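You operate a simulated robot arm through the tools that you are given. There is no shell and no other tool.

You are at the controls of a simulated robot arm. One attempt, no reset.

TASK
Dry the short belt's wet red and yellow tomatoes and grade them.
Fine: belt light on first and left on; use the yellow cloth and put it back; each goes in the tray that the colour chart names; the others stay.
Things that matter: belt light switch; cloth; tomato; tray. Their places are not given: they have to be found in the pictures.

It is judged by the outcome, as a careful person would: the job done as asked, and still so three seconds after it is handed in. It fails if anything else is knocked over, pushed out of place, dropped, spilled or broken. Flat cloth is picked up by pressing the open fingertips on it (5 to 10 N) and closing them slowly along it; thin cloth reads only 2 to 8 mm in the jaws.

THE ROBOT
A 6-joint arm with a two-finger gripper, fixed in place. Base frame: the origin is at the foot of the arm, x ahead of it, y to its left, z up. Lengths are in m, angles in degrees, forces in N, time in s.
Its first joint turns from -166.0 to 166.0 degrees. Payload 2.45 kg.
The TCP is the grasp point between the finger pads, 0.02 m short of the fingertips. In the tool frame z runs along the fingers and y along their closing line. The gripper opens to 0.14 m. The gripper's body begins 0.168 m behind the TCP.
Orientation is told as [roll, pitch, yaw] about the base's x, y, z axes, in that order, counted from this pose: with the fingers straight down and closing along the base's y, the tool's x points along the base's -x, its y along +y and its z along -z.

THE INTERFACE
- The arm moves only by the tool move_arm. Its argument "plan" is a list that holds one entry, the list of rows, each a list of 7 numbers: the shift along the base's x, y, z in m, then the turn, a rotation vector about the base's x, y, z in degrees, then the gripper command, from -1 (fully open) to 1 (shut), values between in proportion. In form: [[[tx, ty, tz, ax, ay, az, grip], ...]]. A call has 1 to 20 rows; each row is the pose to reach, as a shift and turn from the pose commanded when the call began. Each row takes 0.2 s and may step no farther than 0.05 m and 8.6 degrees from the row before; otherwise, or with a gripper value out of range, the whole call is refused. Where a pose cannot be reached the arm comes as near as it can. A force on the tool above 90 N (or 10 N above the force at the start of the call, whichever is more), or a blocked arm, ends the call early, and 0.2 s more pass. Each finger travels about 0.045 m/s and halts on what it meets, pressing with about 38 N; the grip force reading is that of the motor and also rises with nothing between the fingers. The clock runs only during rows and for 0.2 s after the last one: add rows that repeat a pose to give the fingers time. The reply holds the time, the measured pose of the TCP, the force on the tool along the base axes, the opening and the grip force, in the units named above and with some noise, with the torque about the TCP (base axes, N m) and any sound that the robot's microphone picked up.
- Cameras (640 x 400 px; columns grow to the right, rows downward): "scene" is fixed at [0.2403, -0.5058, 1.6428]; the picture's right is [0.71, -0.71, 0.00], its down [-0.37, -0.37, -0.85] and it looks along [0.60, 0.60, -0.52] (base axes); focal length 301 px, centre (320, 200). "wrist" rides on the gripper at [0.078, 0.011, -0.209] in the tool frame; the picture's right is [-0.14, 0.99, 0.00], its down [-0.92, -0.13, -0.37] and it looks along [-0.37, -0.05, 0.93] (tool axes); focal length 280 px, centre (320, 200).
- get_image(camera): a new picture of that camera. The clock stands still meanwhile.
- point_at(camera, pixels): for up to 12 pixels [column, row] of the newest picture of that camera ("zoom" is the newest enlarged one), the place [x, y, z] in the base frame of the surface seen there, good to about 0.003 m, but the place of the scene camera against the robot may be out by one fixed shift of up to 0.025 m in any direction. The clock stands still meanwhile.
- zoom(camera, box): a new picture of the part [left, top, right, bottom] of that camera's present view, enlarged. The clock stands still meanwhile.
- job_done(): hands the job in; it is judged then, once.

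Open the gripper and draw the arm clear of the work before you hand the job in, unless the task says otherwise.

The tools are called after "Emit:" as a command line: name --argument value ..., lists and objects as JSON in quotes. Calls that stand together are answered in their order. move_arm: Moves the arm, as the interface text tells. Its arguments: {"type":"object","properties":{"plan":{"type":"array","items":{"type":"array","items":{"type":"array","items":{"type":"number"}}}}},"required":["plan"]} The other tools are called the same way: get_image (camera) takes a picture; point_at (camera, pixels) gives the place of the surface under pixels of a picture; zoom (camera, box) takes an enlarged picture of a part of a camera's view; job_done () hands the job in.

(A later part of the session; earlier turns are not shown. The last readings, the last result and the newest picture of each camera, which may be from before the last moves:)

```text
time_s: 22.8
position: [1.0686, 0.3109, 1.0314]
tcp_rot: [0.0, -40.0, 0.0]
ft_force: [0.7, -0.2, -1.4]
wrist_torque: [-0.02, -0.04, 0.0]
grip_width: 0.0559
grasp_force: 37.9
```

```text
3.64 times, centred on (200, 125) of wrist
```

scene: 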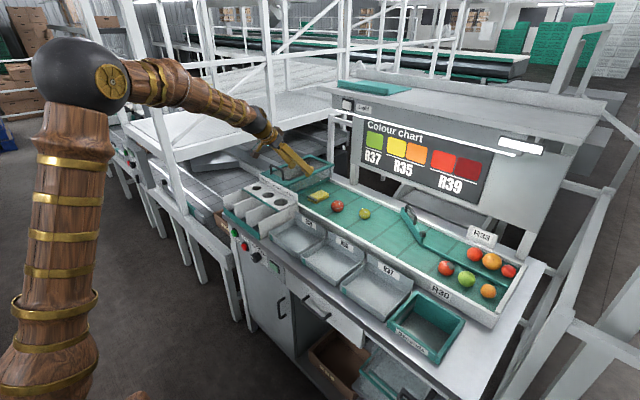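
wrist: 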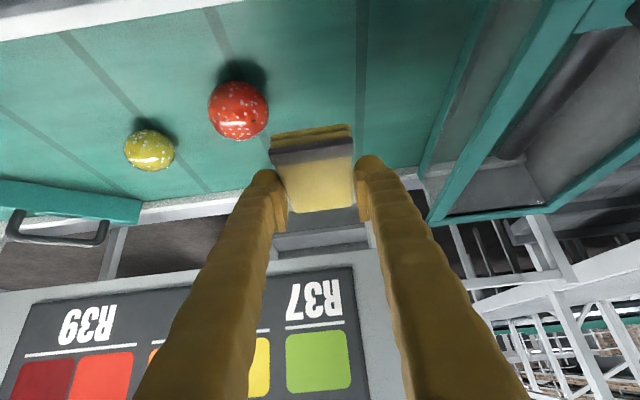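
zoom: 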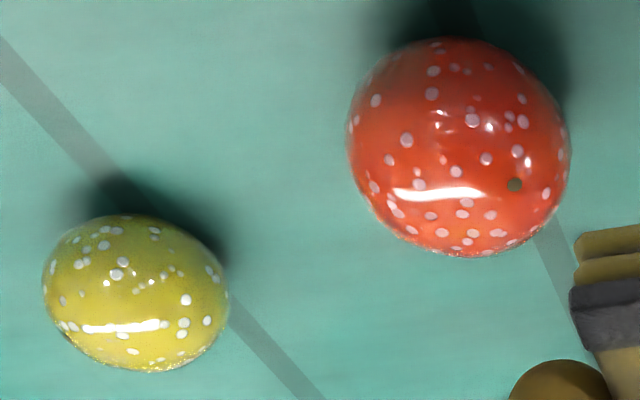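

The drops on red are paler than before (vs. bright white on yellow), and it hasn't rolled, so rubbing works gradually. I go back and rub more.

Emit:
move_arm --plan '[[[0, -0.04, 0, 0, 0, 0, 0.5], [0, -0.07, 0, 0, 0, 0, 0.5], [0, -0.07, -0.03, 0, 0, 0, 0.5], [0, -0.07, -0.044, 0, 0, 0, 0.5], [0, -0.07, -0.048, 0, 0, 0, 0.5], [0, -0.07, -0.0505, 0, 0, 0, 0.5], [0.01, -0.07, -0.0505, 0, 0, 0, 0.5], [0, -0.07, -0.0505, 0, 0, 0, 0.5], [-0.01, -0.07, -0.0505, 0, 0, 0, 0.5], [0, -0.07, -0.0505, 0, 0, 0, 0.5], [0.01, -0.07, -0.0505, 0, 0, 0, 0.5], [0, -0.07, -0.0505, 0, 0, 0, 0.5], [-0.01, -0.07, -0.0505, 0, 0, 0, 0.5], [0, -0.07, -0.0505, 0, 0, 0, 0.5], [0.01, -0.07, -0.0505, 0, 0, 0, 0.5], [0, -0.07, -0.0505, 0, 0, 0, 0.5], [-0.01, -0.07, -0.0505, 0, 0, 0, 0.5], [0, -0.07, -0.0505, 0, 0, 0, 0.5]]]'

Emit:
zoom --camera "scene" --box '[310, 180, 380, 225]'

Emit:
zoom --camera "wrist" --box '[170, 90, 370, 215]'

```text
time_s: 26.6
position: [1.0702, 0.2419, 0.9826]
tcp_rot: [0.1, -40.0, 0.0]
ft_force: [-0.3, 0.0, -0.2]
wrist_torque: [0.01, 0.0, -0.01]
grip_width: 0.0564
grasp_force: 38.4
```

```text
8.89 times, centred on (345, 202) of scene
```

zoom: 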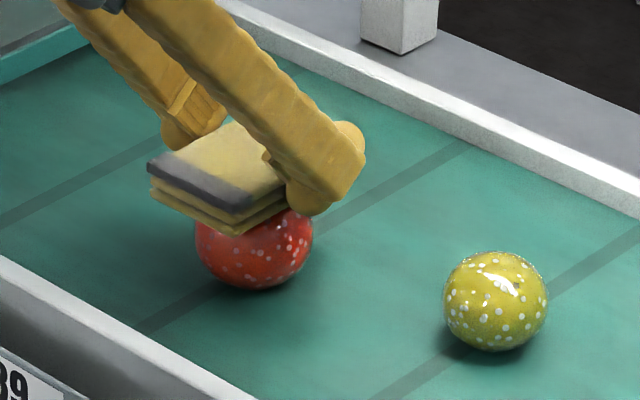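

```text
3.20 times, centred on (270, 152) of wrist
```

zoom: 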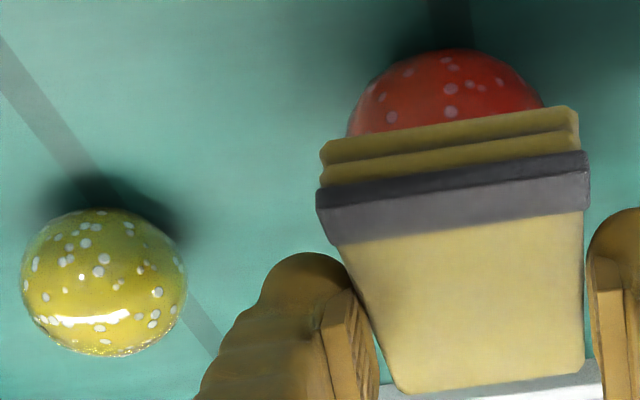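

No force at this height now, so that pass was barely touching. I lower by 1 mm steps to regain light contact, then check force.

Emit:
move_arm --plan '[[[0, 0, -0.001, 0, 0, 0, 0.5], [0, 0, -0.001, 0, 0, 0, 0.5]]]'

```text
time_s: 27.2
position: [1.0718, 0.2425, 0.9819]
tcp_rot: [0.0, -40.0, 0.0]
ft_force: [-0.6, -0.3, -0.3]
wrist_torque: [-0.02, 0.05, 0.0]
grip_width: 0.0562
grasp_force: 37.9
```

Still no force; 1 mm further with a couple of rows.

Emit:
move_arm --plan '[[[0, 0, -0.001, 0, 0, 0, 0.5], [0, 0, -0.0015, 0, 0, 0, 0.5], [0, 0, -0.0015, 0, 0, 0, 0.5]]]'

```text
time_s: 28.0
position: [1.0704, 0.2414, 0.9807]
tcp_rot: [0.1, -40.1, 0.1]
ft_force: [2.6, 2.6, 17.5]
wrist_torque: [0.05, -0.04, 0.01]
grip_width: 0.0562
grasp_force: 37.8
```

17 N now; I ease 0.7 mm up and rub with strokes in x and y at a light load.

Emit:
move_arm --plan '[[[0, 0, 0.0007, 0, 0, 0, 0.5], [0.01, 0, 0.0007, 0, 0, 0, 0.5], [0, 0, 0.0007, 0, 0, 0, 0.5], [-0.01, 0, 0.0007, 0, 0, 0, 0.5], [0, 0, 0.0007, 0, 0, 0, 0.5], [0.01, 0, 0.0007, 0, 0, 0, 0.5], [0, 0, 0.0007, 0, 0, 0, 0.5], [-0.01, 0, 0.0007, 0, 0, 0, 0.5], [0, 0, 0.0007, 0, 0, 0, 0.5], [0, 0.01, 0.0007, 0, 0, 0, 0.5], [0, 0, 0.0007, 0, 0, 0, 0.5], [0, -0.01, 0.0007, 0, 0, 0, 0.5], [0, 0, 0.0007, 0, 0, 0, 0.5]]]'

Emit:
zoom --camera "scene" --box '[310, 180, 380, 225]'

Emit:
zoom --camera "wrist" --box '[170, 90, 370, 215]'

```text
time_s: 30.8
position: [1.0709, 0.2401, 0.981]
tcp_rot: [0.0, -40.0, 0.0]
ft_force: [0.6, 0.2, -1.1]
wrist_torque: [0.02, 0.0, 0.0]
grip_width: 0.0563
grasp_force: 38.1
```

```text
8.89 times, centred on (345, 202) of scene
```

zoom: 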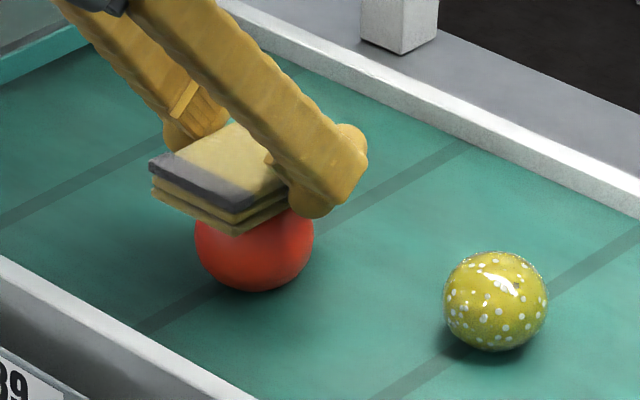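

```text
3.20 times, centred on (270, 152) of wrist
```

zoom: 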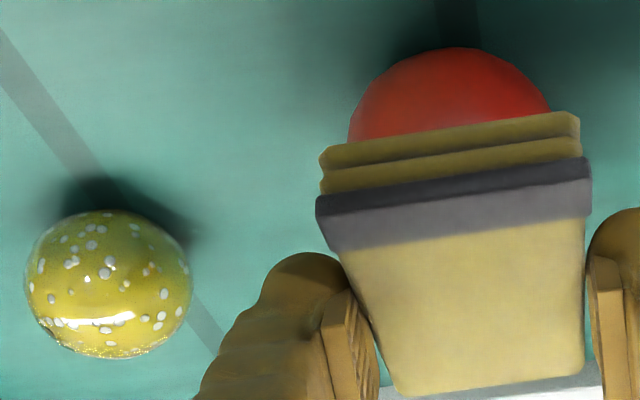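

The red tomato is dry — no drops left. I lift and carry the cloth over the yellow tomato at (1.108, 0.120), stopping ~1 cm above.

Emit:
move_arm --plan '[[[0, 0, 0.01, 0, 0, 0, 0.5], [0, 0, 0.035, 0, 0, 0, 0.5], [0.013, -0.04, 0.035, 0, 0, 0, 0.5], [0.026, -0.08, 0.035, 0, 0, 0, 0.5], [0.038, -0.12, 0.035, 0, 0, 0, 0.5], [0.038, -0.12, 0.02, 0, 0, 0, 0.5], [0.038, -0.12, 0.006, 0, 0, 0, 0.5], [0.038, -0.12, 0.006, 0, 0, 0, 0.5]]]'

Emit:
get_image --camera "wrist"

Emit:
zoom --camera "scene" --box '[310, 170, 400, 228]'

```text
time_s: 32.6
position: [1.108, 0.1213, 0.9877]
tcp_rot: [0.0, -40.0, 0.0]
ft_force: [0.0, -0.4, 0.2]
wrist_torque: [0.03, 0.04, -0.01]
grip_width: 0.0563
grasp_force: 38.1
```

```text
taken
```

wrist: 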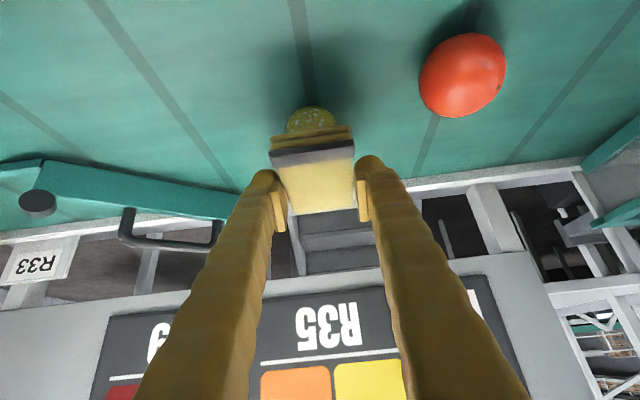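

```text
6.90 times, centred on (355, 199) of scene
```

zoom: 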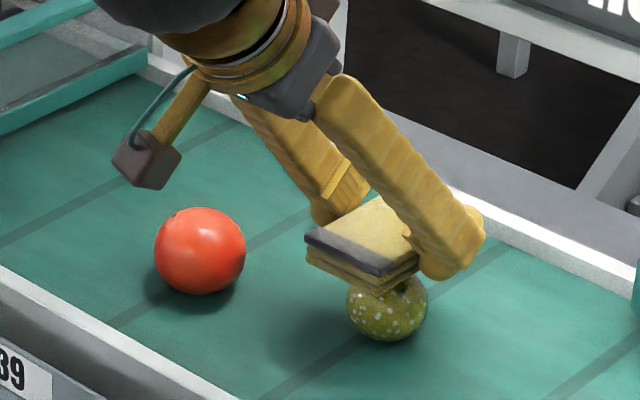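

Red is clearly dry. The cloth is centred over the yellow one (col 310 vs 312); I lower toward expected contact near z 0.976.

Emit:
move_arm --plan '[[[0, 0, -0.004, 0, 0, 0, 0.5], [0, 0, -0.007, 0, 0, 0, 0.5], [0, 0, -0.009, 0, 0, 0, 0.5], [0, 0, -0.01, 0, 0, 0, 0.5], [0, 0, -0.01, 0, 0, 0, 0.5]]]'

```text
time_s: 33.8
position: [1.1077, 0.1206, 0.9772]
tcp_rot: [0.1, -40.1, -0.1]
ft_force: [0.5, 0.3, -0.4]
wrist_torque: [0.02, -0.01, -0.01]
grip_width: 0.0564
grasp_force: 37.7
```

No contact yet at 0.977. I go on in 1 mm steps.

Emit:
move_arm --plan '[[[0, 0, -0.001, 0, 0, 0, 0.5], [0, 0, -0.002, 0, 0, 0, 0.5], [0, 0, -0.002, 0, 0, 0, 0.5]]]'

```text
time_s: 34.6
position: [1.1073, 0.1206, 0.9737]
tcp_rot: [-0.1, -39.9, 0.0]
ft_force: [-1.0, 0.0, -0.5]
wrist_torque: [0.0, -0.02, -0.01]
grip_width: 0.0565
grasp_force: 38.1
```

Still free at ~0.975; continuing down by 1 mm steps.

Emit:
move_arm --plan '[[[0, 0, -0.001, 0, 0, 0, 0.5], [0, 0, -0.0015, 0, 0, 0, 0.5], [0, 0, -0.0015, 0, 0, 0, 0.5]]]'

```text
time_s: 35.4
position: [1.1082, 0.1212, 0.973]
tcp_rot: [0.0, -40.1, 0.0]
ft_force: [0.5, -0.2, -0.6]
wrist_torque: [0.01, 0.02, 0.0]
grip_width: 0.0562
grasp_force: 37.6
```

No force yet; I continue with another 1.5 mm.

Emit:
move_arm --plan '[[[0, 0, -0.001, 0, 0, 0, 0.5], [0, 0, -0.0015, 0, 0, 0, 0.5], [0, 0, -0.0015, 0, 0, 0, 0.5]]]'

Emit:
zoom --camera "scene" --box '[330, 185, 390, 225]'

```text
time_s: 36.2
position: [1.1088, 0.1208, 0.9731]
tcp_rot: [0.1, -40.1, -0.1]
ft_force: [-1.1, 2.6, 12.9]
wrist_torque: [0.12, -0.01, -0.02]
grip_width: 0.0564
grasp_force: 38.3
```

```text
10.00 times, centred on (360, 205) of scene
```

zoom: 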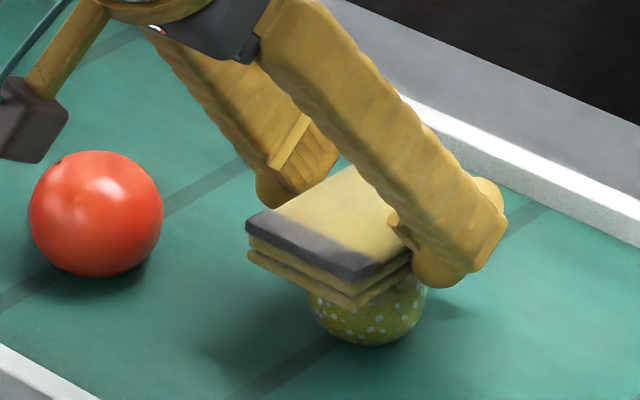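

Contact at ~13 N. I rub with small x and y strokes at nearly this height.

Emit:
move_arm --plan '[[[0, 0, 0.0003, 0, 0, 0, 0.5], [0.01, 0, 0.0003, 0, 0, 0, 0.5], [0, 0, 0.0003, 0, 0, 0, 0.5], [-0.01, 0, 0.0003, 0, 0, 0, 0.5], [0, 0, 0.0003, 0, 0, 0, 0.5], [0.01, 0, 0.0003, 0, 0, 0, 0.5], [0, 0, 0.0003, 0, 0, 0, 0.5], [-0.01, 0, 0.0003, 0, 0, 0, 0.5], [0, 0, 0.0003, 0, 0, 0, 0.5], [0, 0.01, 0.0003, 0, 0, 0, 0.5], [0, 0, 0.0003, 0, 0, 0, 0.5], [0, -0.01, 0.0003, 0, 0, 0, 0.5], [0, 0, 0.0003, 0, 0, 0, 0.5]]]'

Emit:
zoom --camera "scene" --box '[330, 185, 390, 225]'

Emit:
zoom --camera "wrist" --box '[220, 80, 400, 215]'

```text
time_s: 39.0
position: [1.1088, 0.1217, 0.971]
tcp_rot: [-0.1, -39.8, 0.0]
ft_force: [0.5, -0.7, -0.9]
wrist_torque: [0.02, -0.01, -0.02]
grip_width: 0.0564
grasp_force: 38.2
```

```text
10.00 times, centred on (360, 205) of scene
```

zoom: 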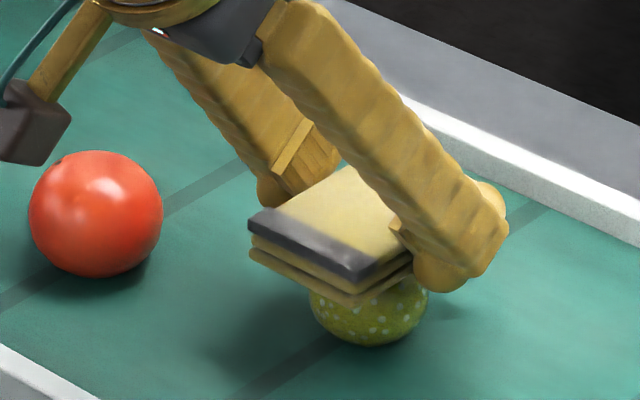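

```text
2.96 times, centred on (310, 148) of wrist
```

zoom: 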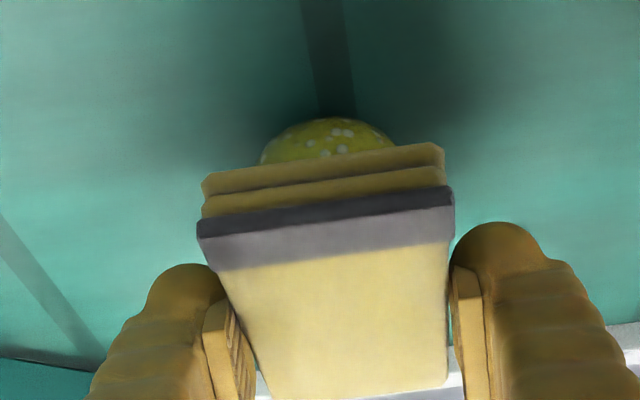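

Drops are fading but contact was lost at the end. I lower 1 mm to touch again and check force.

Emit:
move_arm --plan '[[[0, 0, -0.001, 0, 0, 0, 0.5], [0, 0, -0.0015, 0, 0, 0, 0.5], [0, 0, -0.0015, 0, 0, 0, 0.5]]]'

```text
time_s: 39.8
position: [1.1078, 0.1198, 0.9704]
tcp_rot: [0.0, -40.1, 0.0]
ft_force: [0.1, 0.2, -0.5]
wrist_torque: [0.01, -0.01, 0.02]
grip_width: 0.0565
grasp_force: 38.2
```

Still no force; 1 mm more.

Emit:
move_arm --plan '[[[0, 0, -0.001, 0, 0, 0, 0.5], [0, 0, -0.001, 0, 0, 0, 0.5]]]'

```text
time_s: 40.4
position: [1.108, 0.1202, 0.9685]
tcp_rot: [0.0, -40.1, -0.1]
ft_force: [-0.2, 0.0, 7.0]
wrist_torque: [-0.02, -0.01, 0.01]
grip_width: 0.0564
grasp_force: 38.1
```

Light contact of 7 N. I rub again at this height with strokes.

Emit:
move_arm --plan '[[[0.01, 0, 0, 0, 0, 0, 0.5], [0, 0, 0, 0, 0, 0, 0.5], [-0.01, 0, 0, 0, 0, 0, 0.5], [0, 0, 0, 0, 0, 0, 0.5], [0.01, 0, -0.0003, 0, 0, 0, 0.5], [0, 0, -0.0003, 0, 0, 0, 0.5], [-0.01, 0, -0.0003, 0, 0, 0, 0.5], [0, 0, -0.0003, 0, 0, 0, 0.5]]]'

Emit:
zoom --camera "scene" --box '[330, 185, 390, 225]'

Emit:
zoom --camera "wrist" --box '[220, 80, 400, 215]'

```text
time_s: 42.2
position: [1.1082, 0.1203, 0.9692]
tcp_rot: [0.0, -40.0, 0.1]
ft_force: [-3.3, 2.4, 23.3]
wrist_torque: [0.08, 0.02, 0.01]
grip_width: 0.0564
grasp_force: 38.4
```

```text
10.00 times, centred on (360, 205) of scene
```

zoom: 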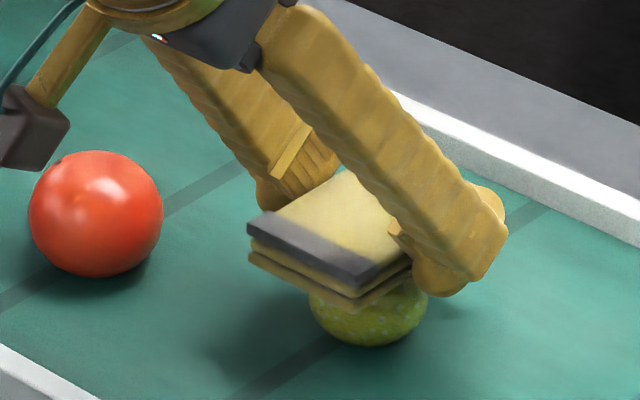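

```text
2.96 times, centred on (310, 148) of wrist
```

zoom: 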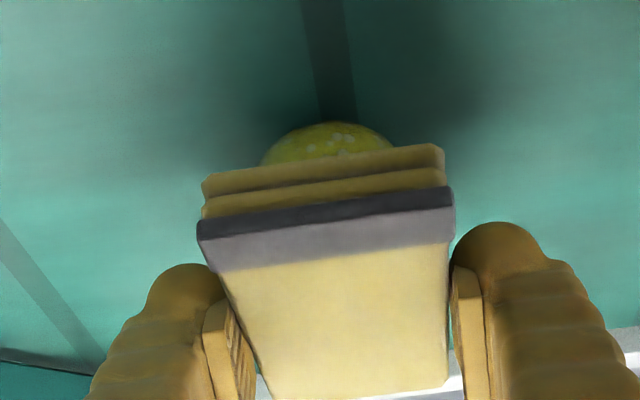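

Drops nearly gone; force rose to 23 N, so I ease up 0.6 mm and do a few more strokes.

Emit:
move_arm --plan '[[[0, 0, 0.0006, 0, 0, 0, 0.5], [0, 0.01, 0.0006, 0, 0, 0, 0.5], [0, 0, 0.0006, 0, 0, 0, 0.5], [0, -0.01, 0.0006, 0, 0, 0, 0.5], [0, 0, 0.0006, 0, 0, 0, 0.5], [0.01, 0.0, 0.0006, 0, 0, 0, 0.5], [0, 0, 0.0006, 0, 0, 0, 0.5], [-0.01, 0, 0.0006, 0, 0, 0, 0.5], [0, 0, 0.0006, 0, 0, 0, 0.5]]]'

Emit:
zoom --camera "scene" --box '[330, 185, 390, 225]'

Emit:
zoom --camera "wrist" --box '[220, 80, 400, 215]'

```text
time_s: 44.2
position: [1.1086, 0.119, 0.9681]
tcp_rot: [0.0, -39.9, 0.0]
ft_force: [-1.5, -1.7, 13.9]
wrist_torque: [-0.01, 0.01, 0.0]
grip_width: 0.0566
grasp_force: 37.8
```

```text
10.00 times, centred on (360, 205) of scene
```

zoom: 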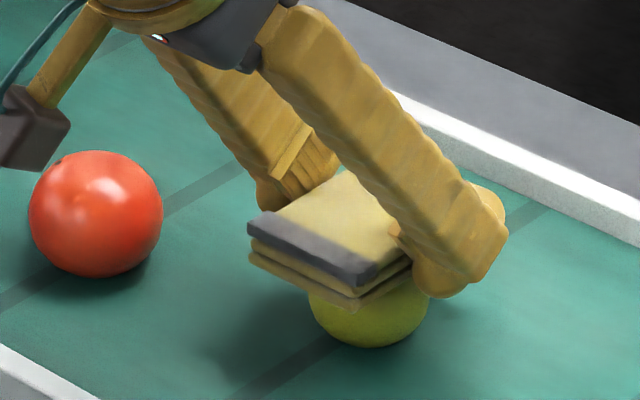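

```text
2.96 times, centred on (310, 148) of wrist
```

zoom: 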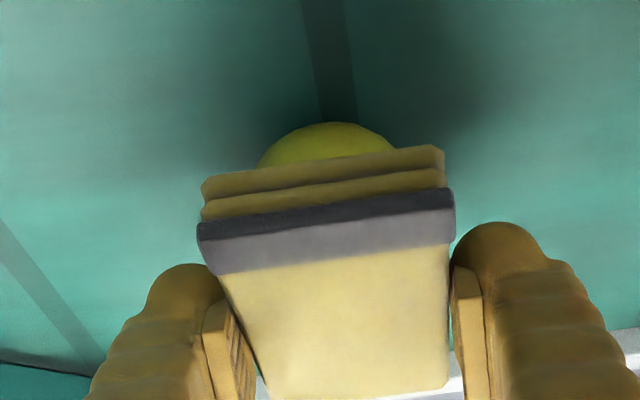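

The yellow one is dry too. I lift and inspect both tomatoes and the cloth's seat in the jaws on the way back.

Emit:
move_arm --plan '[[[0, 0, 0.01, 0, 0, 0, 0.5], [0, 0, 0.04, 0, 0, 0, 0.5], [0, 0.0, 0.07, 0, 0, 0, 0.5], [-0.004, 0.045, 0.07, 0, 0, 0, 0.5], [-0.008, 0.09, 0.07, 0, 0, 0, 0.5], [-0.012, 0.135, 0.07, 0, 0, 0, 0.5], [-0.016, 0.18, 0.07, 0, 0, 0, 0.5], [-0.02, 0.22, 0.07, 0, 0, 0, 0.5], [-0.025, 0.254, 0.07, 0, 0, 0, 0.5], [-0.025, 0.254, 0.07, 0, 0, 0, 0.5]]]'

Emit:
get_image --camera "wrist"

Emit:
zoom --camera "wrist" --box '[30, 50, 390, 250]'

Emit:
zoom --camera "scene" --box '[290, 160, 390, 222]'

```text
time_s: 46.4
position: [1.0832, 0.3771, 1.0398]
tcp_rot: [-0.1, -40.1, 0.0]
ft_force: [0.5, 0.4, -0.1]
wrist_torque: [0.01, -0.02, 0.02]
grip_width: 0.0566
grasp_force: 37.9
```

```text
taken
```

wrist: 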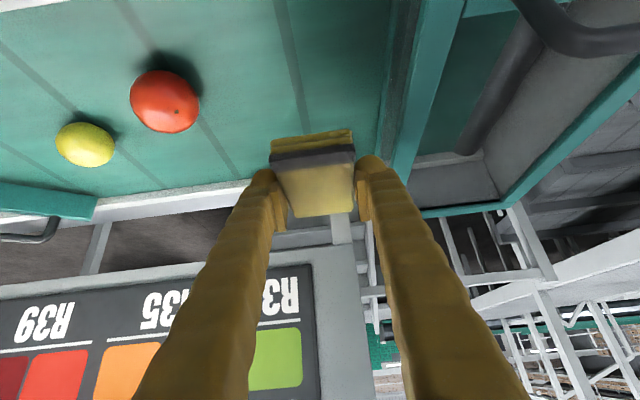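

```text
1.78 times, centred on (210, 150) of wrist
```

zoom: 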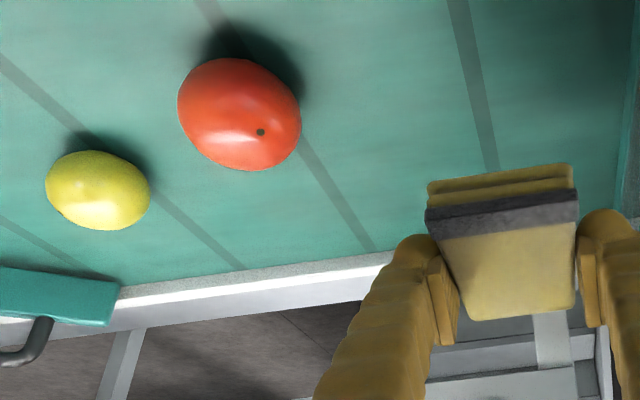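

```text
6.40 times, centred on (340, 191) of scene
```

zoom: 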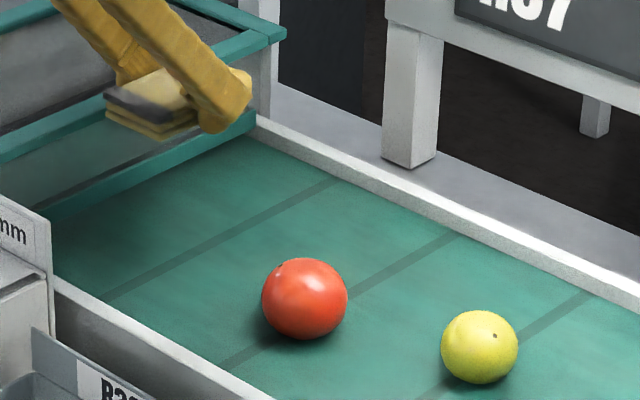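

Both tomatoes are dry and bright. I measure where the cloth sits in the jaws and the tomatoes' present places.

Emit:
point_at --camera "wrist" --pixels '[[275, 165], [350, 156], [298, 213], [350, 208], [315, 190], [300, 142], [345, 135], [165, 102], [165, 125], [86, 145], [86, 160], [374, 120]]'

```text
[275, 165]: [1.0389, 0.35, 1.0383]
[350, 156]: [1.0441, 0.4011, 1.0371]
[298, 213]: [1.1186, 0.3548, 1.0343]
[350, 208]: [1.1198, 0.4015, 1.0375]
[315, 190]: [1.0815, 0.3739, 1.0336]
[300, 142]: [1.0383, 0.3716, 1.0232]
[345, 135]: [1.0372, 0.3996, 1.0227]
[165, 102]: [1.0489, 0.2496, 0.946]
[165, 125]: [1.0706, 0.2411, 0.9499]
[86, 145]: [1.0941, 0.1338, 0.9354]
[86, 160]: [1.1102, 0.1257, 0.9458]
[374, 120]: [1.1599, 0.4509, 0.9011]
```

The cloth slid ~8 mm up in the jaws; its underside is now ~24.5 mm below the TCP and 3 mm back in x. I correct +3 mm in x and lower it to its old place, stopping just above the belt.

Emit:
move_arm --plan '[[[0.003, -0.001, -0.03, 0, 0, 0, 0.5], [0.003, -0.001, -0.07, 0, 0, 0, 0.5], [0.003, -0.001, -0.095, 0, 0, 0, 0.5], [0.003, -0.001, -0.103, 0, 0, 0, 0.5], [0.003, -0.001, -0.107, 0, 0, 0, 0.5], [0.003, -0.001, -0.107, 0, 0, 0, 0.5]]]'

Emit:
zoom --camera "scene" --box '[290, 170, 360, 215]'

```text
time_s: 47.8
position: [1.0874, 0.3725, 0.9325]
tcp_rot: [-0.1, -40.0, 0.0]
ft_force: [-0.2, 0.2, -1.1]
wrist_torque: [0.0, 0.0, -0.02]
grip_width: 0.0568
grasp_force: 38.4
```

```text
8.89 times, centred on (325, 192) of scene
```

zoom: 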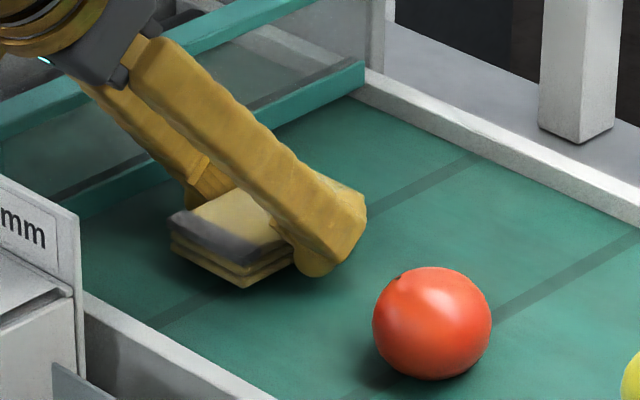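

I lower 1 mm at a time until cloth or fingertips lightly touch the belt.

Emit:
move_arm --plan '[[[0, 0, -0.001, 0, 0, 0, 0.5], [0, 0, -0.002, 0, 0, 0, 0.5], [0, 0, -0.003, 0, 0, 0, 0.5], [0, 0, -0.003, 0, 0, 0, 0.5]]]'

```text
time_s: 48.8
position: [1.0856, 0.3734, 0.9302]
tcp_rot: [0.0, -40.0, 0.0]
ft_force: [-0.1, -0.8, -0.7]
wrist_torque: [-0.02, 0.01, 0.02]
grip_width: 0.0565
grasp_force: 38.0
```

No touch yet at 0.929 commanded. Another 2 mm, slowly.

Emit:
move_arm --plan '[[[0, 0, -0.001, 0, 0, 0, 0.5], [0, 0, -0.002, 0, 0, 0, 0.5], [0, 0, -0.002, 0, 0, 0, 0.5]]]'

```text
time_s: 49.6
position: [1.0863, 0.3736, 0.9286]
tcp_rot: [0.0, -40.0, 0.1]
ft_force: [-0.4, 0.2, -0.2]
wrist_torque: [-0.01, 0.0, 0.04]
grip_width: 0.0563
grasp_force: 38.0
```

Still free. One more 1.5 mm.

Emit:
move_arm --plan '[[[0, 0, -0.001, 0, 0, 0, 0.5], [0, 0, -0.0015, 0, 0, 0, 0.5], [0, 0, -0.0015, 0, 0, 0, 0.5]]]'

```text
time_s: 50.4
position: [1.086, 0.373, 0.9271]
tcp_rot: [0.0, -40.0, 0.0]
ft_force: [0.1, 1.0, -0.5]
wrist_torque: [0.02, 0.01, 0.01]
grip_width: 0.0564
grasp_force: 38.1
```

Emit:
move_arm --plan '[[[0, 0, -0.001, 0, 0, 0, 0.5], [0, 0, -0.001, 0, 0, 0, 0.5]]]'

Emit:
zoom --camera "scene" --box '[290, 170, 360, 215]'

```text
time_s: 51.0
position: [1.0861, 0.3735, 0.925]
tcp_rot: [-0.1, -39.9, 0.0]
ft_force: [-0.3, -0.1, 0.0]
wrist_torque: [0.01, -0.01, -0.01]
grip_width: 0.0566
grasp_force: 38.1
```

```text
8.89 times, centred on (325, 192) of scene
```

zoom: 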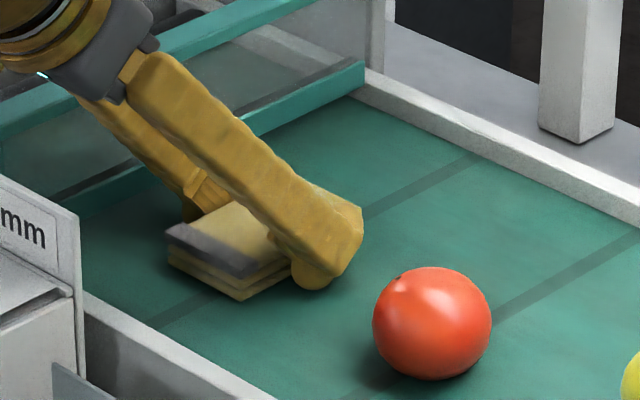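

The cloth is essentially on the belt in the picture, with no force yet. I lower one more mm and then open slowly.

Emit:
move_arm --plan '[[[0, 0, -0.001, 0, 0, 0, 0.5], [0, 0, -0.001, 0, 0, 0, 0.5]]]'

```text
time_s: 51.6
position: [1.0872, 0.3731, 0.9242]
tcp_rot: [0.0, -40.0, 0.0]
ft_force: [-1.2, 0.0, 0.9]
wrist_torque: [0.04, 0.04, -0.03]
grip_width: 0.0564
grasp_force: 38.0
```

A hint of contact now (~1 N). I open to 8 cm slowly and rise straight up a little, then look.

Emit:
move_arm --plan '[[[0, 0, 0, 0, 0, 0, 0.15], [0, 0, 0, 0, 0, 0, 0.05], [0, 0, 0, 0, 0, 0, -0.1], [0, 0, 0, 0, 0, 0, -0.143], [0, 0, 0, 0, 0, 0, -0.143], [0, 0, 0.02, 0, 0, 0, -0.143], [0, 0, 0.05, 0, 0, 0, -0.143], [0, 0, 0.09, 0, 0, 0, -0.143], [0, 0, 0.09, 0, 0, 0, -0.143]]]'

Emit:
get_image --camera "wrist"

Emit:
zoom --camera "scene" --box '[290, 170, 390, 232]'

```text
time_s: 53.6
position: [1.0841, 0.3725, 1.0152]
tcp_rot: [-0.1, -39.9, 0.0]
ft_force: [0.9, 0.7, 0.5]
wrist_torque: [0.02, 0.01, -0.01]
grip_width: 0.0799
grasp_force: 0.1
```

```text
taken
```

wrist: 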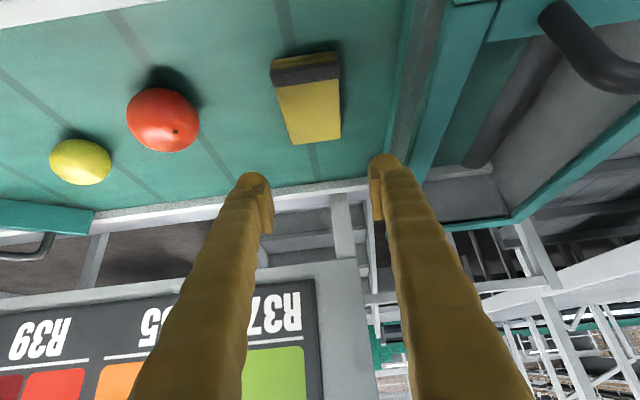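

```text
6.40 times, centred on (340, 201) of scene
```

zoom: 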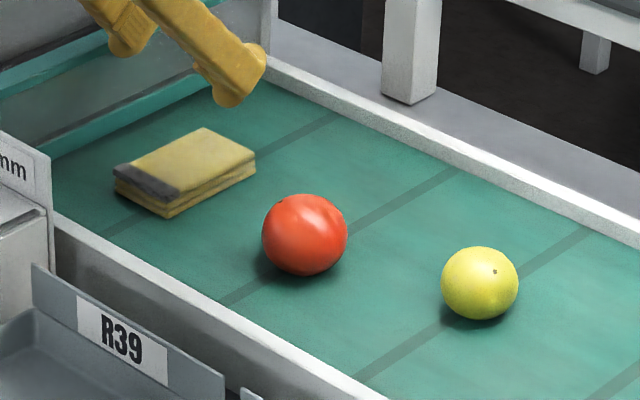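

The cloth lies back where it was, and both tomatoes are dry. I re-measure the tomatoes from this wrist view: red centre (163,120), yellow centre (80,162), plus points near their tops.

Emit:
point_at --camera "wrist" --pixels '[[163, 120], [140, 120], [187, 120], [163, 100], [163, 140], [80, 162], [62, 162], [100, 162], [80, 148], [80, 176], [278, 82], [338, 75]]'

Emit:
point_at --camera "zoom" --pixels '[[305, 235], [305, 200], [270, 235], [340, 235], [305, 268], [480, 284], [480, 252], [447, 284], [513, 284], [480, 314], [120, 167], [204, 131]]'

```text
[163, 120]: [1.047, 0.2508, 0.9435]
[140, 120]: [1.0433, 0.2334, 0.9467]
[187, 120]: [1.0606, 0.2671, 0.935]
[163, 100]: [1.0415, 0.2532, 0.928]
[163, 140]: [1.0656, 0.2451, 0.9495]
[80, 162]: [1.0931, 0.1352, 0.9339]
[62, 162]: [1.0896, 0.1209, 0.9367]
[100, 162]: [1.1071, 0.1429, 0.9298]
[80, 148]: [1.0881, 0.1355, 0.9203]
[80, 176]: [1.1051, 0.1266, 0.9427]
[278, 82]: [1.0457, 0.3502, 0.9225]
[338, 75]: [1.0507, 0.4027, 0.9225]
```

```text
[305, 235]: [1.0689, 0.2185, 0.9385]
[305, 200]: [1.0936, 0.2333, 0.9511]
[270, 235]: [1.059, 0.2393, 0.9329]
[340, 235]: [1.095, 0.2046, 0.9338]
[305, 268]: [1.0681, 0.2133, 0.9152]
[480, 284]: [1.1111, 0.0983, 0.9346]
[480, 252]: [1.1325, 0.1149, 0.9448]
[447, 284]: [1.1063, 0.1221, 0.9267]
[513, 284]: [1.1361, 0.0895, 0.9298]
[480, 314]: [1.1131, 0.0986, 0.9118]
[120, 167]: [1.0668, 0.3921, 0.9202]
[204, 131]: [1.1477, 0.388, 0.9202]
```

Sphere fits give red centre ≈ (1.066, 0.2405, 0.925), ~58 mm wide; yellow ≈ (1.1065, 0.1215, 0.922), ~51 mm wide. I move over the red tomato with jaws at 8 cm, and lower to straddle it.

Emit:
move_arm --plan '[[[-0.006, -0.045, 0, 0, 0, 0, -0.143], [-0.013, -0.09, 0, 0, 0, 0, -0.143], [-0.0215, -0.1325, 0, 0, 0, 0, -0.143], [-0.0215, -0.1325, -0.01, 0, 0, 0, -0.143], [-0.0215, -0.1325, -0.03, 0, 0, 0, -0.143], [-0.0215, -0.1325, -0.05, 0, 0, 0, -0.143], [-0.0215, -0.1325, -0.05, 0, 0, 0, -0.143]]]'

Emit:
get_image --camera "wrist"

Emit:
zoom --camera "scene" --box '[290, 160, 390, 222]'

```text
time_s: 55.2
position: [1.0639, 0.239, 0.9634]
tcp_rot: [0.0, -40.0, 0.0]
ft_force: [-0.2, -0.5, 0.6]
wrist_torque: [0.03, -0.01, 0.01]
grip_width: 0.0801
grasp_force: 0.0
```

```text
taken
```

wrist: 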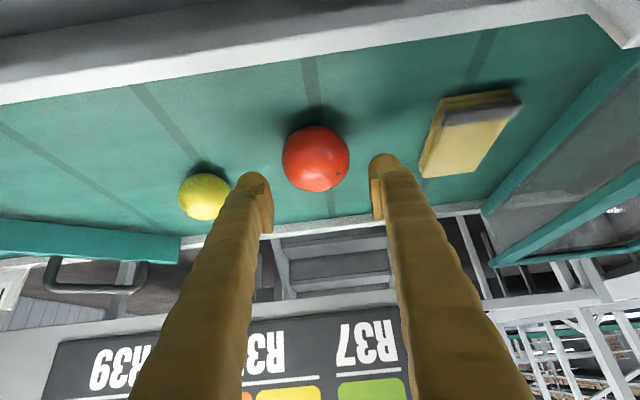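

```text
6.40 times, centred on (340, 191) of scene
```

zoom: 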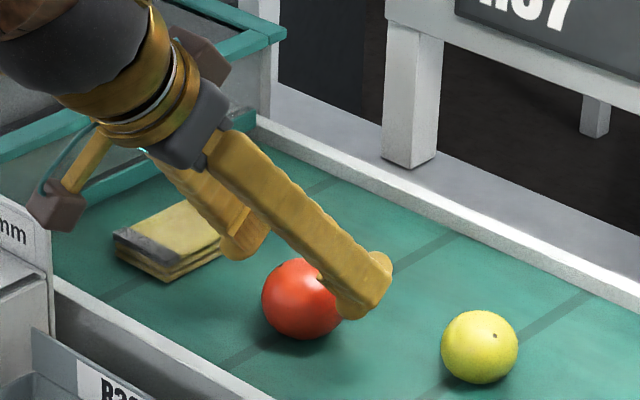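

The tomato (316,158) lies between the fingertips. I lower to grasp height and close gradually, watching width and force.

Emit:
move_arm --plan '[[[0, 0, -0.012, 0, 0, 0, -0.143], [0, 0, -0.025, 0, 0, 0, -0.143], [0, 0, -0.035, 0, 0, 0, -0.143], [0, 0, -0.035, 0, 0, 0, 0.0], [0, 0, -0.035, 0, 0, 0, 0.1], [0, 0, -0.035, 0, 0, 0, 0.15], [0, 0, -0.035, 0, 0, 0, 0.2], [0, 0, -0.035, 0, 0, 0, 0.2]]]'

```text
time_s: 57.0
position: [1.0631, 0.2404, 0.9304]
tcp_rot: [0.1, -39.9, 0.1]
ft_force: [1.2, -0.2, 1.2]
wrist_torque: [-0.01, -0.02, 0.0]
grip_width: 0.0577
grasp_force: 16.2
```

The jaws hold the tomato at 57.7 mm with a gentle 16 N. I lift it 10 cm and check.

Emit:
move_arm --plan '[[[0, 0, 0.01, 0, 0, 0, 0.22], [0, 0, 0.03, 0, 0, 0, 0.22], [0, 0, 0.06, 0, 0, 0, 0.22], [0, 0, 0.1, 0, 0, 0, 0.22], [0, 0, 0.1, 0, 0, 0, 0.22]]]'

Emit:
get_image --camera "wrist"

Emit:
get_image --camera "scene"

```text
time_s: 58.2
position: [1.064, 0.2417, 1.0267]
tcp_rot: [0.0, -40.0, -0.1]
ft_force: [0.6, 0.7, -1.5]
wrist_torque: [-0.03, -0.01, 0.01]
grip_width: 0.0574
grasp_force: 16.2
```

```text
taken
```

wrist: 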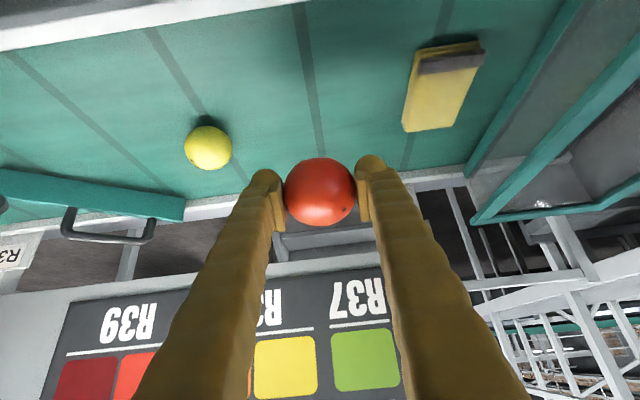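

```text
taken
```

scene: 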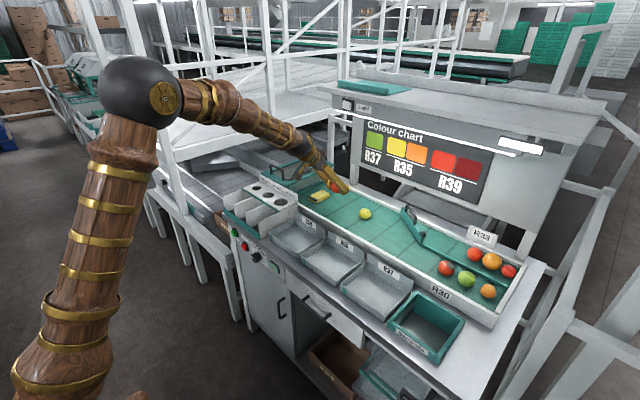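

Red is held securely. I measure the R39 tray's extents (and R35's) in an enlarged scene view before carrying it over.

Emit:
zoom --camera "scene" --box '[260, 200, 380, 290]'

```text
4.44 times, centred on (320, 245) of scene
```

zoom: 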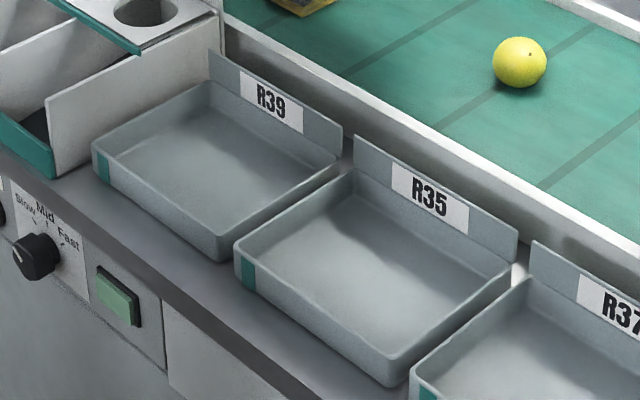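

In this zoom the R39 tray rim has corners near (94,145), (220,238), (341,163), (207,85); R35 near (237,243), (385,362), (510,260), (355,175). I read these and the tray floors.

Emit:
point_at --camera "zoom" --pixels '[[95, 146], [221, 238], [335, 165], [210, 88], [215, 155], [160, 150], [238, 243], [386, 360], [505, 262], [357, 178], [370, 270], [275, 100]]'

Emit:
point_at --camera "zoom" --pixels '[[210, 55], [340, 130], [225, 215], [290, 180], [190, 110], [120, 150], [355, 140], [515, 235], [385, 335], [470, 265], [350, 210], [260, 250]]'

```text
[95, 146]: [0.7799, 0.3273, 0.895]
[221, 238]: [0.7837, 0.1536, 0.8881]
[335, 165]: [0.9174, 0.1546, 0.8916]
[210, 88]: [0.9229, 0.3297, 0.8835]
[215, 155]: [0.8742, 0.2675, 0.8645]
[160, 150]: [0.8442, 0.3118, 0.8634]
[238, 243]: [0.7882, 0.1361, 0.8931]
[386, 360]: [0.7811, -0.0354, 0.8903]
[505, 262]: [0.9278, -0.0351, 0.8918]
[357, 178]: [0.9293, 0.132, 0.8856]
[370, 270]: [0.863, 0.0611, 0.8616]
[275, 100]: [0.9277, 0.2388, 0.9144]
```

```text
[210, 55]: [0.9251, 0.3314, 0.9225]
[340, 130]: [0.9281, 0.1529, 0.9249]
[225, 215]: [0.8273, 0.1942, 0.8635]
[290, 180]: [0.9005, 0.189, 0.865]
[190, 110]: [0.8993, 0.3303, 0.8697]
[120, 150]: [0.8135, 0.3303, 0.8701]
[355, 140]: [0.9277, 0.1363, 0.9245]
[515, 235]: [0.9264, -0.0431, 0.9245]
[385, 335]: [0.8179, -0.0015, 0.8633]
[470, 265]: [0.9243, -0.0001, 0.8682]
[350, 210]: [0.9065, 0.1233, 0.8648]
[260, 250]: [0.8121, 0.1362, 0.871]
```

R39 tray (corrected): x 0.757–0.904, y 0.164–0.340, floor z≈0.863, centre (0.830, 0.252). R35: centre (0.830, 0.060). I carry the red tomato over R39 and lower to just above its floor.

Emit:
move_arm --plan '[[[-0.04, 0.002, 0, 0, 0, 0, 0.22], [-0.085, 0.004, 0, 0, 0, 0, 0.22], [-0.13, 0.006, 0, 0, 0, 0, 0.22], [-0.175, 0.008, 0, 0, 0, 0, 0.22], [-0.215, 0.01, 0, 0, 0, 0, 0.22], [-0.2365, 0.0115, -0.01, 0, 0, 0, 0.22], [-0.2365, 0.0115, -0.05, 0, 0, 0, 0.22], [-0.2365, 0.0115, -0.09, 0, 0, 0, 0.22], [-0.2365, 0.0115, -0.12, 0, 0, 0, 0.22], [-0.2365, 0.0115, -0.13, 0, 0, 0, 0.22], [-0.2365, 0.0115, -0.13, 0, 0, 0, 0.22]]]'

Emit:
zoom --camera "scene" --box '[240, 170, 380, 270]'

Emit:
get_image --camera "wrist"

```text
time_s: 60.6
position: [0.8266, 0.2522, 0.9002]
tcp_rot: [0.0, -40.0, 0.0]
ft_force: [0.3, -1.2, -0.6]
wrist_torque: [0.0, 0.0, 0.03]
grip_width: 0.0577
grasp_force: 15.4
```

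```text
4.00 times, centred on (310, 220) of scene
```

zoom: 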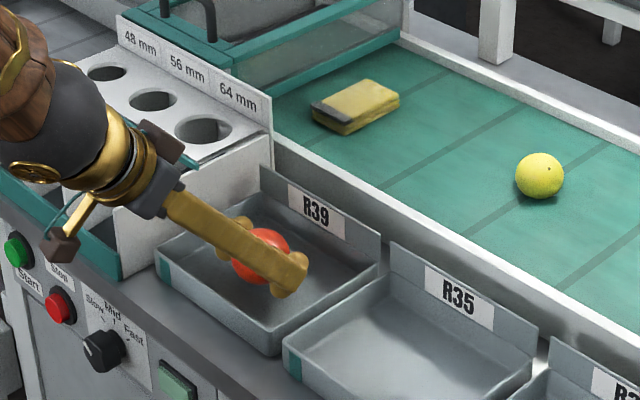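

```text
taken
```

wrist: 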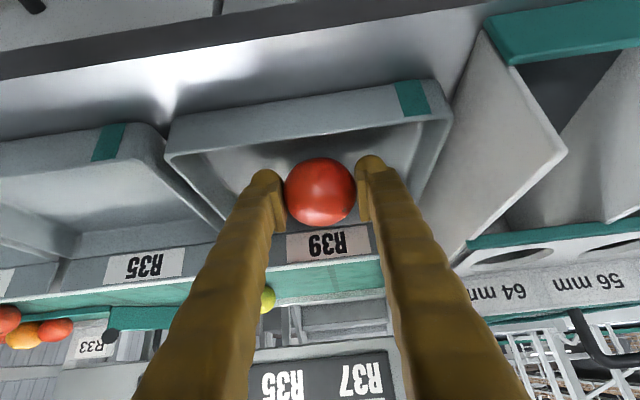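

The tomato is inside the R39 tray, a few mm above the floor. I lower slowly to touch.

Emit:
move_arm --plan '[[[0, 0, -0.002, 0, 0, 0, 0.22], [0, 0, -0.004, 0, 0, 0, 0.22], [0, 0, -0.006, 0, 0, 0, 0.22], [0, 0, -0.006, 0, 0, 0, 0.22]]]'

```text
time_s: 61.6
position: [0.8282, 0.2519, 0.8934]
tcp_rot: [0.0, -40.0, -0.1]
ft_force: [-0.5, 0.4, 1.8]
wrist_torque: [-0.01, 0.03, 0.01]
grip_width: 0.0577
grasp_force: 16.1
```

A trace of force (1.8 N). I go 1 mm further to confirm the floor.

Emit:
move_arm --plan '[[[0, 0, -0.001, 0, 0, 0, 0.22], [0, 0, -0.001, 0, 0, 0, 0.22]]]'

```text
time_s: 62.2
position: [0.8291, 0.2521, 0.8934]
tcp_rot: [0.1, -40.1, -0.1]
ft_force: [-0.8, -0.3, 13.9]
wrist_torque: [-0.05, -0.04, 0.03]
grip_width: 0.0577
grasp_force: 16.3
```

The tomato is on the tray floor (13.9 N). I ease up 1 mm, open slowly to 8 cm, wait, and rise straight up.

Emit:
move_arm --plan '[[[0, 0, 0.001, 0, 0, 0, 0.22], [0, 0, 0.001, 0, 0, 0, 0.15], [0, 0, 0.001, 0, 0, 0, 0.1], [0, 0, 0.001, 0, 0, 0, 0.0], [0, 0, 0.001, 0, 0, 0, -0.1], [0, 0, 0.001, 0, 0, 0, -0.143], [0, 0, 0.001, 0, 0, 0, -0.143], [0, 0, 0.02, 0, 0, 0, -0.143], [0, 0, 0.05, 0, 0, 0, -0.143], [0, 0, 0.09, 0, 0, 0, -0.143], [0, 0, 0.13, 0, 0, 0, -0.143], [0, 0, 0.13, 0, 0, 0, -0.143]]]'

Emit:
get_image --camera "wrist"

Emit:
zoom --camera "scene" --box '[240, 170, 400, 280]'

```text
time_s: 64.8
position: [0.8262, 0.2511, 1.0231]
tcp_rot: [0.1, -40.0, 0.0]
ft_force: [-0.3, -0.1, 0.3]
wrist_torque: [0.0, 0.0, 0.02]
grip_width: 0.0801
grasp_force: 0.3
```

```text
taken
```

wrist: 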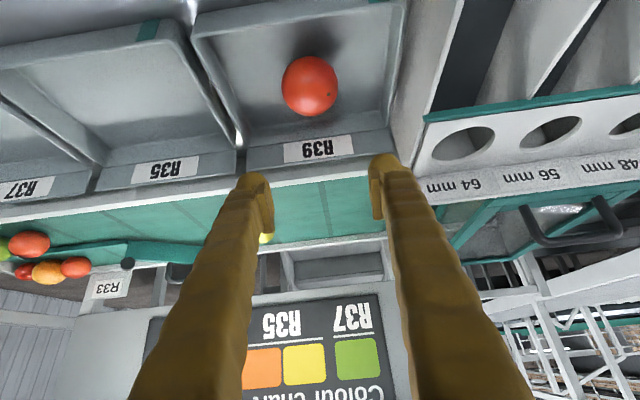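

```text
3.64 times, centred on (320, 225) of scene
```

zoom: 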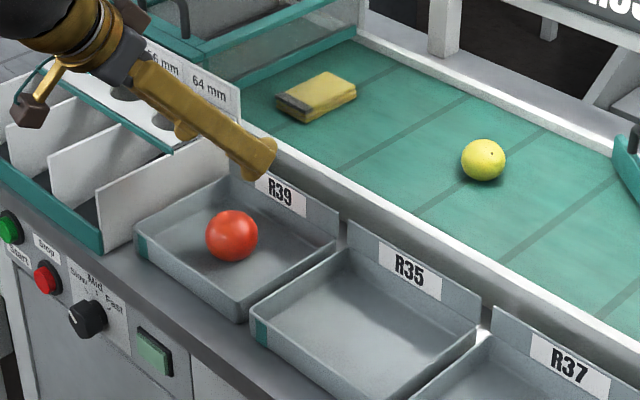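

Red rests in R39. I now move over the yellow tomato at (1.1065, 0.1215) and lower part-way to check alignment.

Emit:
move_arm --plan '[[[0.042, -0.02, 0, 0, 0, 0, -0.143], [0.084, -0.04, 0, 0, 0, 0, -0.143], [0.126, -0.06, 0, 0, 0, 0, -0.143], [0.168, -0.08, 0, 0, 0, 0, -0.143], [0.21, -0.1, 0, 0, 0, 0, -0.143], [0.25, -0.12, 0, 0, 0, 0, -0.143], [0.276, -0.1305, 0, 0, 0, 0, -0.143], [0.276, -0.1305, -0.03, 0, 0, 0, -0.143], [0.276, -0.1305, -0.055, 0, 0, 0, -0.143], [0.276, -0.1305, -0.055, 0, 0, 0, -0.143]]]'

Emit:
get_image --camera "wrist"

Emit:
zoom --camera "scene" --box '[310, 170, 410, 232]'

```text
time_s: 67.0
position: [1.106, 0.1221, 0.9672]
tcp_rot: [0.0, -40.0, 0.0]
ft_force: [0.6, -0.8, 0.4]
wrist_torque: [0.02, 0.03, -0.03]
grip_width: 0.08
grasp_force: 0.2
```

```text
taken
```

wrist: 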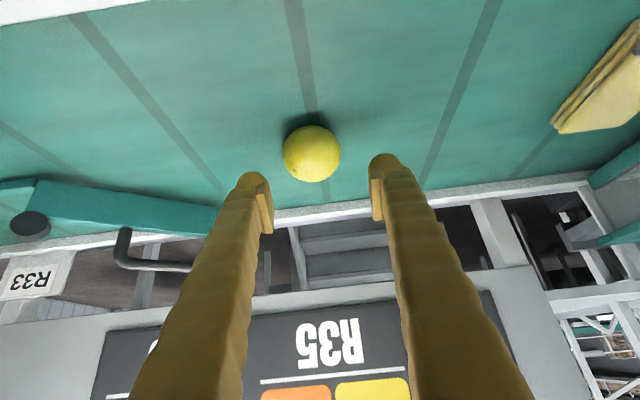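

```text
6.40 times, centred on (360, 201) of scene
```

zoom: 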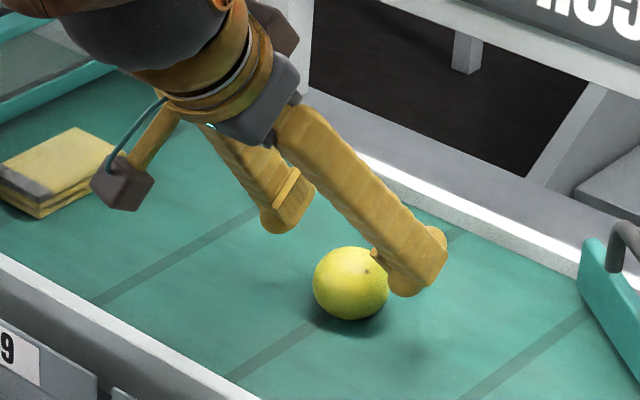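

Looks aligned (tomato at (312,154) between the tips). I check its place once more in this view.

Emit:
point_at --camera "wrist" --pixels '[[312, 154], [290, 154], [334, 154], [312, 133], [312, 175]]'

```text
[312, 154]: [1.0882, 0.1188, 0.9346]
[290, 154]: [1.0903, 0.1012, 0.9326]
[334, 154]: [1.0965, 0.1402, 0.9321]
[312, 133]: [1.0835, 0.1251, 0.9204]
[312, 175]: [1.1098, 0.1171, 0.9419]
```

Centre y ≈ 0.121, matching my TCP. I lower to grasp height and close gradually.

Emit:
move_arm --plan '[[[0, -0.0005, -0.015, 0, 0, 0, -0.143], [0, -0.0005, -0.03, 0, 0, 0, -0.143], [0, -0.0005, -0.039, 0, 0, 0, -0.143], [0, -0.0005, -0.039, 0, 0, 0, 0.05], [0, -0.0005, -0.039, 0, 0, 0, 0.15], [0, -0.0005, -0.039, 0, 0, 0, 0.22], [0, -0.0005, -0.039, 0, 0, 0, 0.27], [0, -0.0005, -0.039, 0, 0, 0, 0.27]]]'

```text
time_s: 68.8
position: [1.1068, 0.1226, 0.9252]
tcp_rot: [0.1, -40.1, 0.0]
ft_force: [0.3, 0.7, -0.5]
wrist_torque: [0.01, -0.03, 0.01]
grip_width: 0.0516
grasp_force: 0.1
```

Width 51.6 mm, no grip force yet. I close a little more until I feel a gentle grip.

Emit:
move_arm --plan '[[[0, 0, 0, 0, 0, 0, 0.29], [0, 0, 0, 0, 0, 0, 0.31], [0, 0, 0, 0, 0, 0, 0.31]]]'

```text
time_s: 69.6
position: [1.1057, 0.1225, 0.9265]
tcp_rot: [-0.1, -40.0, 0.0]
ft_force: [0.1, -0.4, -0.7]
wrist_torque: [0.02, -0.01, 0.0]
grip_width: 0.0492
grasp_force: 16.3
```

Gripped at 49.2 mm with 16 N. I lift 10 cm.

Emit:
move_arm --plan '[[[0, 0, 0.01, 0, 0, 0, 0.32], [0, 0, 0.03, 0, 0, 0, 0.32], [0, 0, 0.06, 0, 0, 0, 0.32], [0, 0, 0.1, 0, 0, 0, 0.32], [0, 0, 0.1, 0, 0, 0, 0.32]]]'

Emit:
get_image --camera "wrist"

```text
time_s: 70.8
position: [1.1041, 0.122, 1.0276]
tcp_rot: [0.0, -40.0, 0.0]
ft_force: [0.0, 0.8, 0.4]
wrist_torque: [0.0, -0.04, 0.0]
grip_width: 0.0492
grasp_force: 15.6
```

```text
taken
```

wrist: 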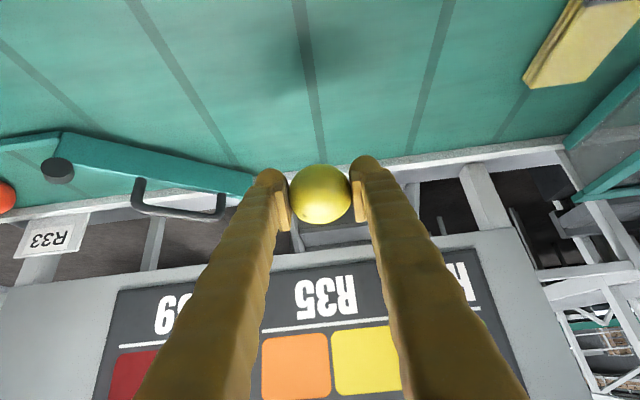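

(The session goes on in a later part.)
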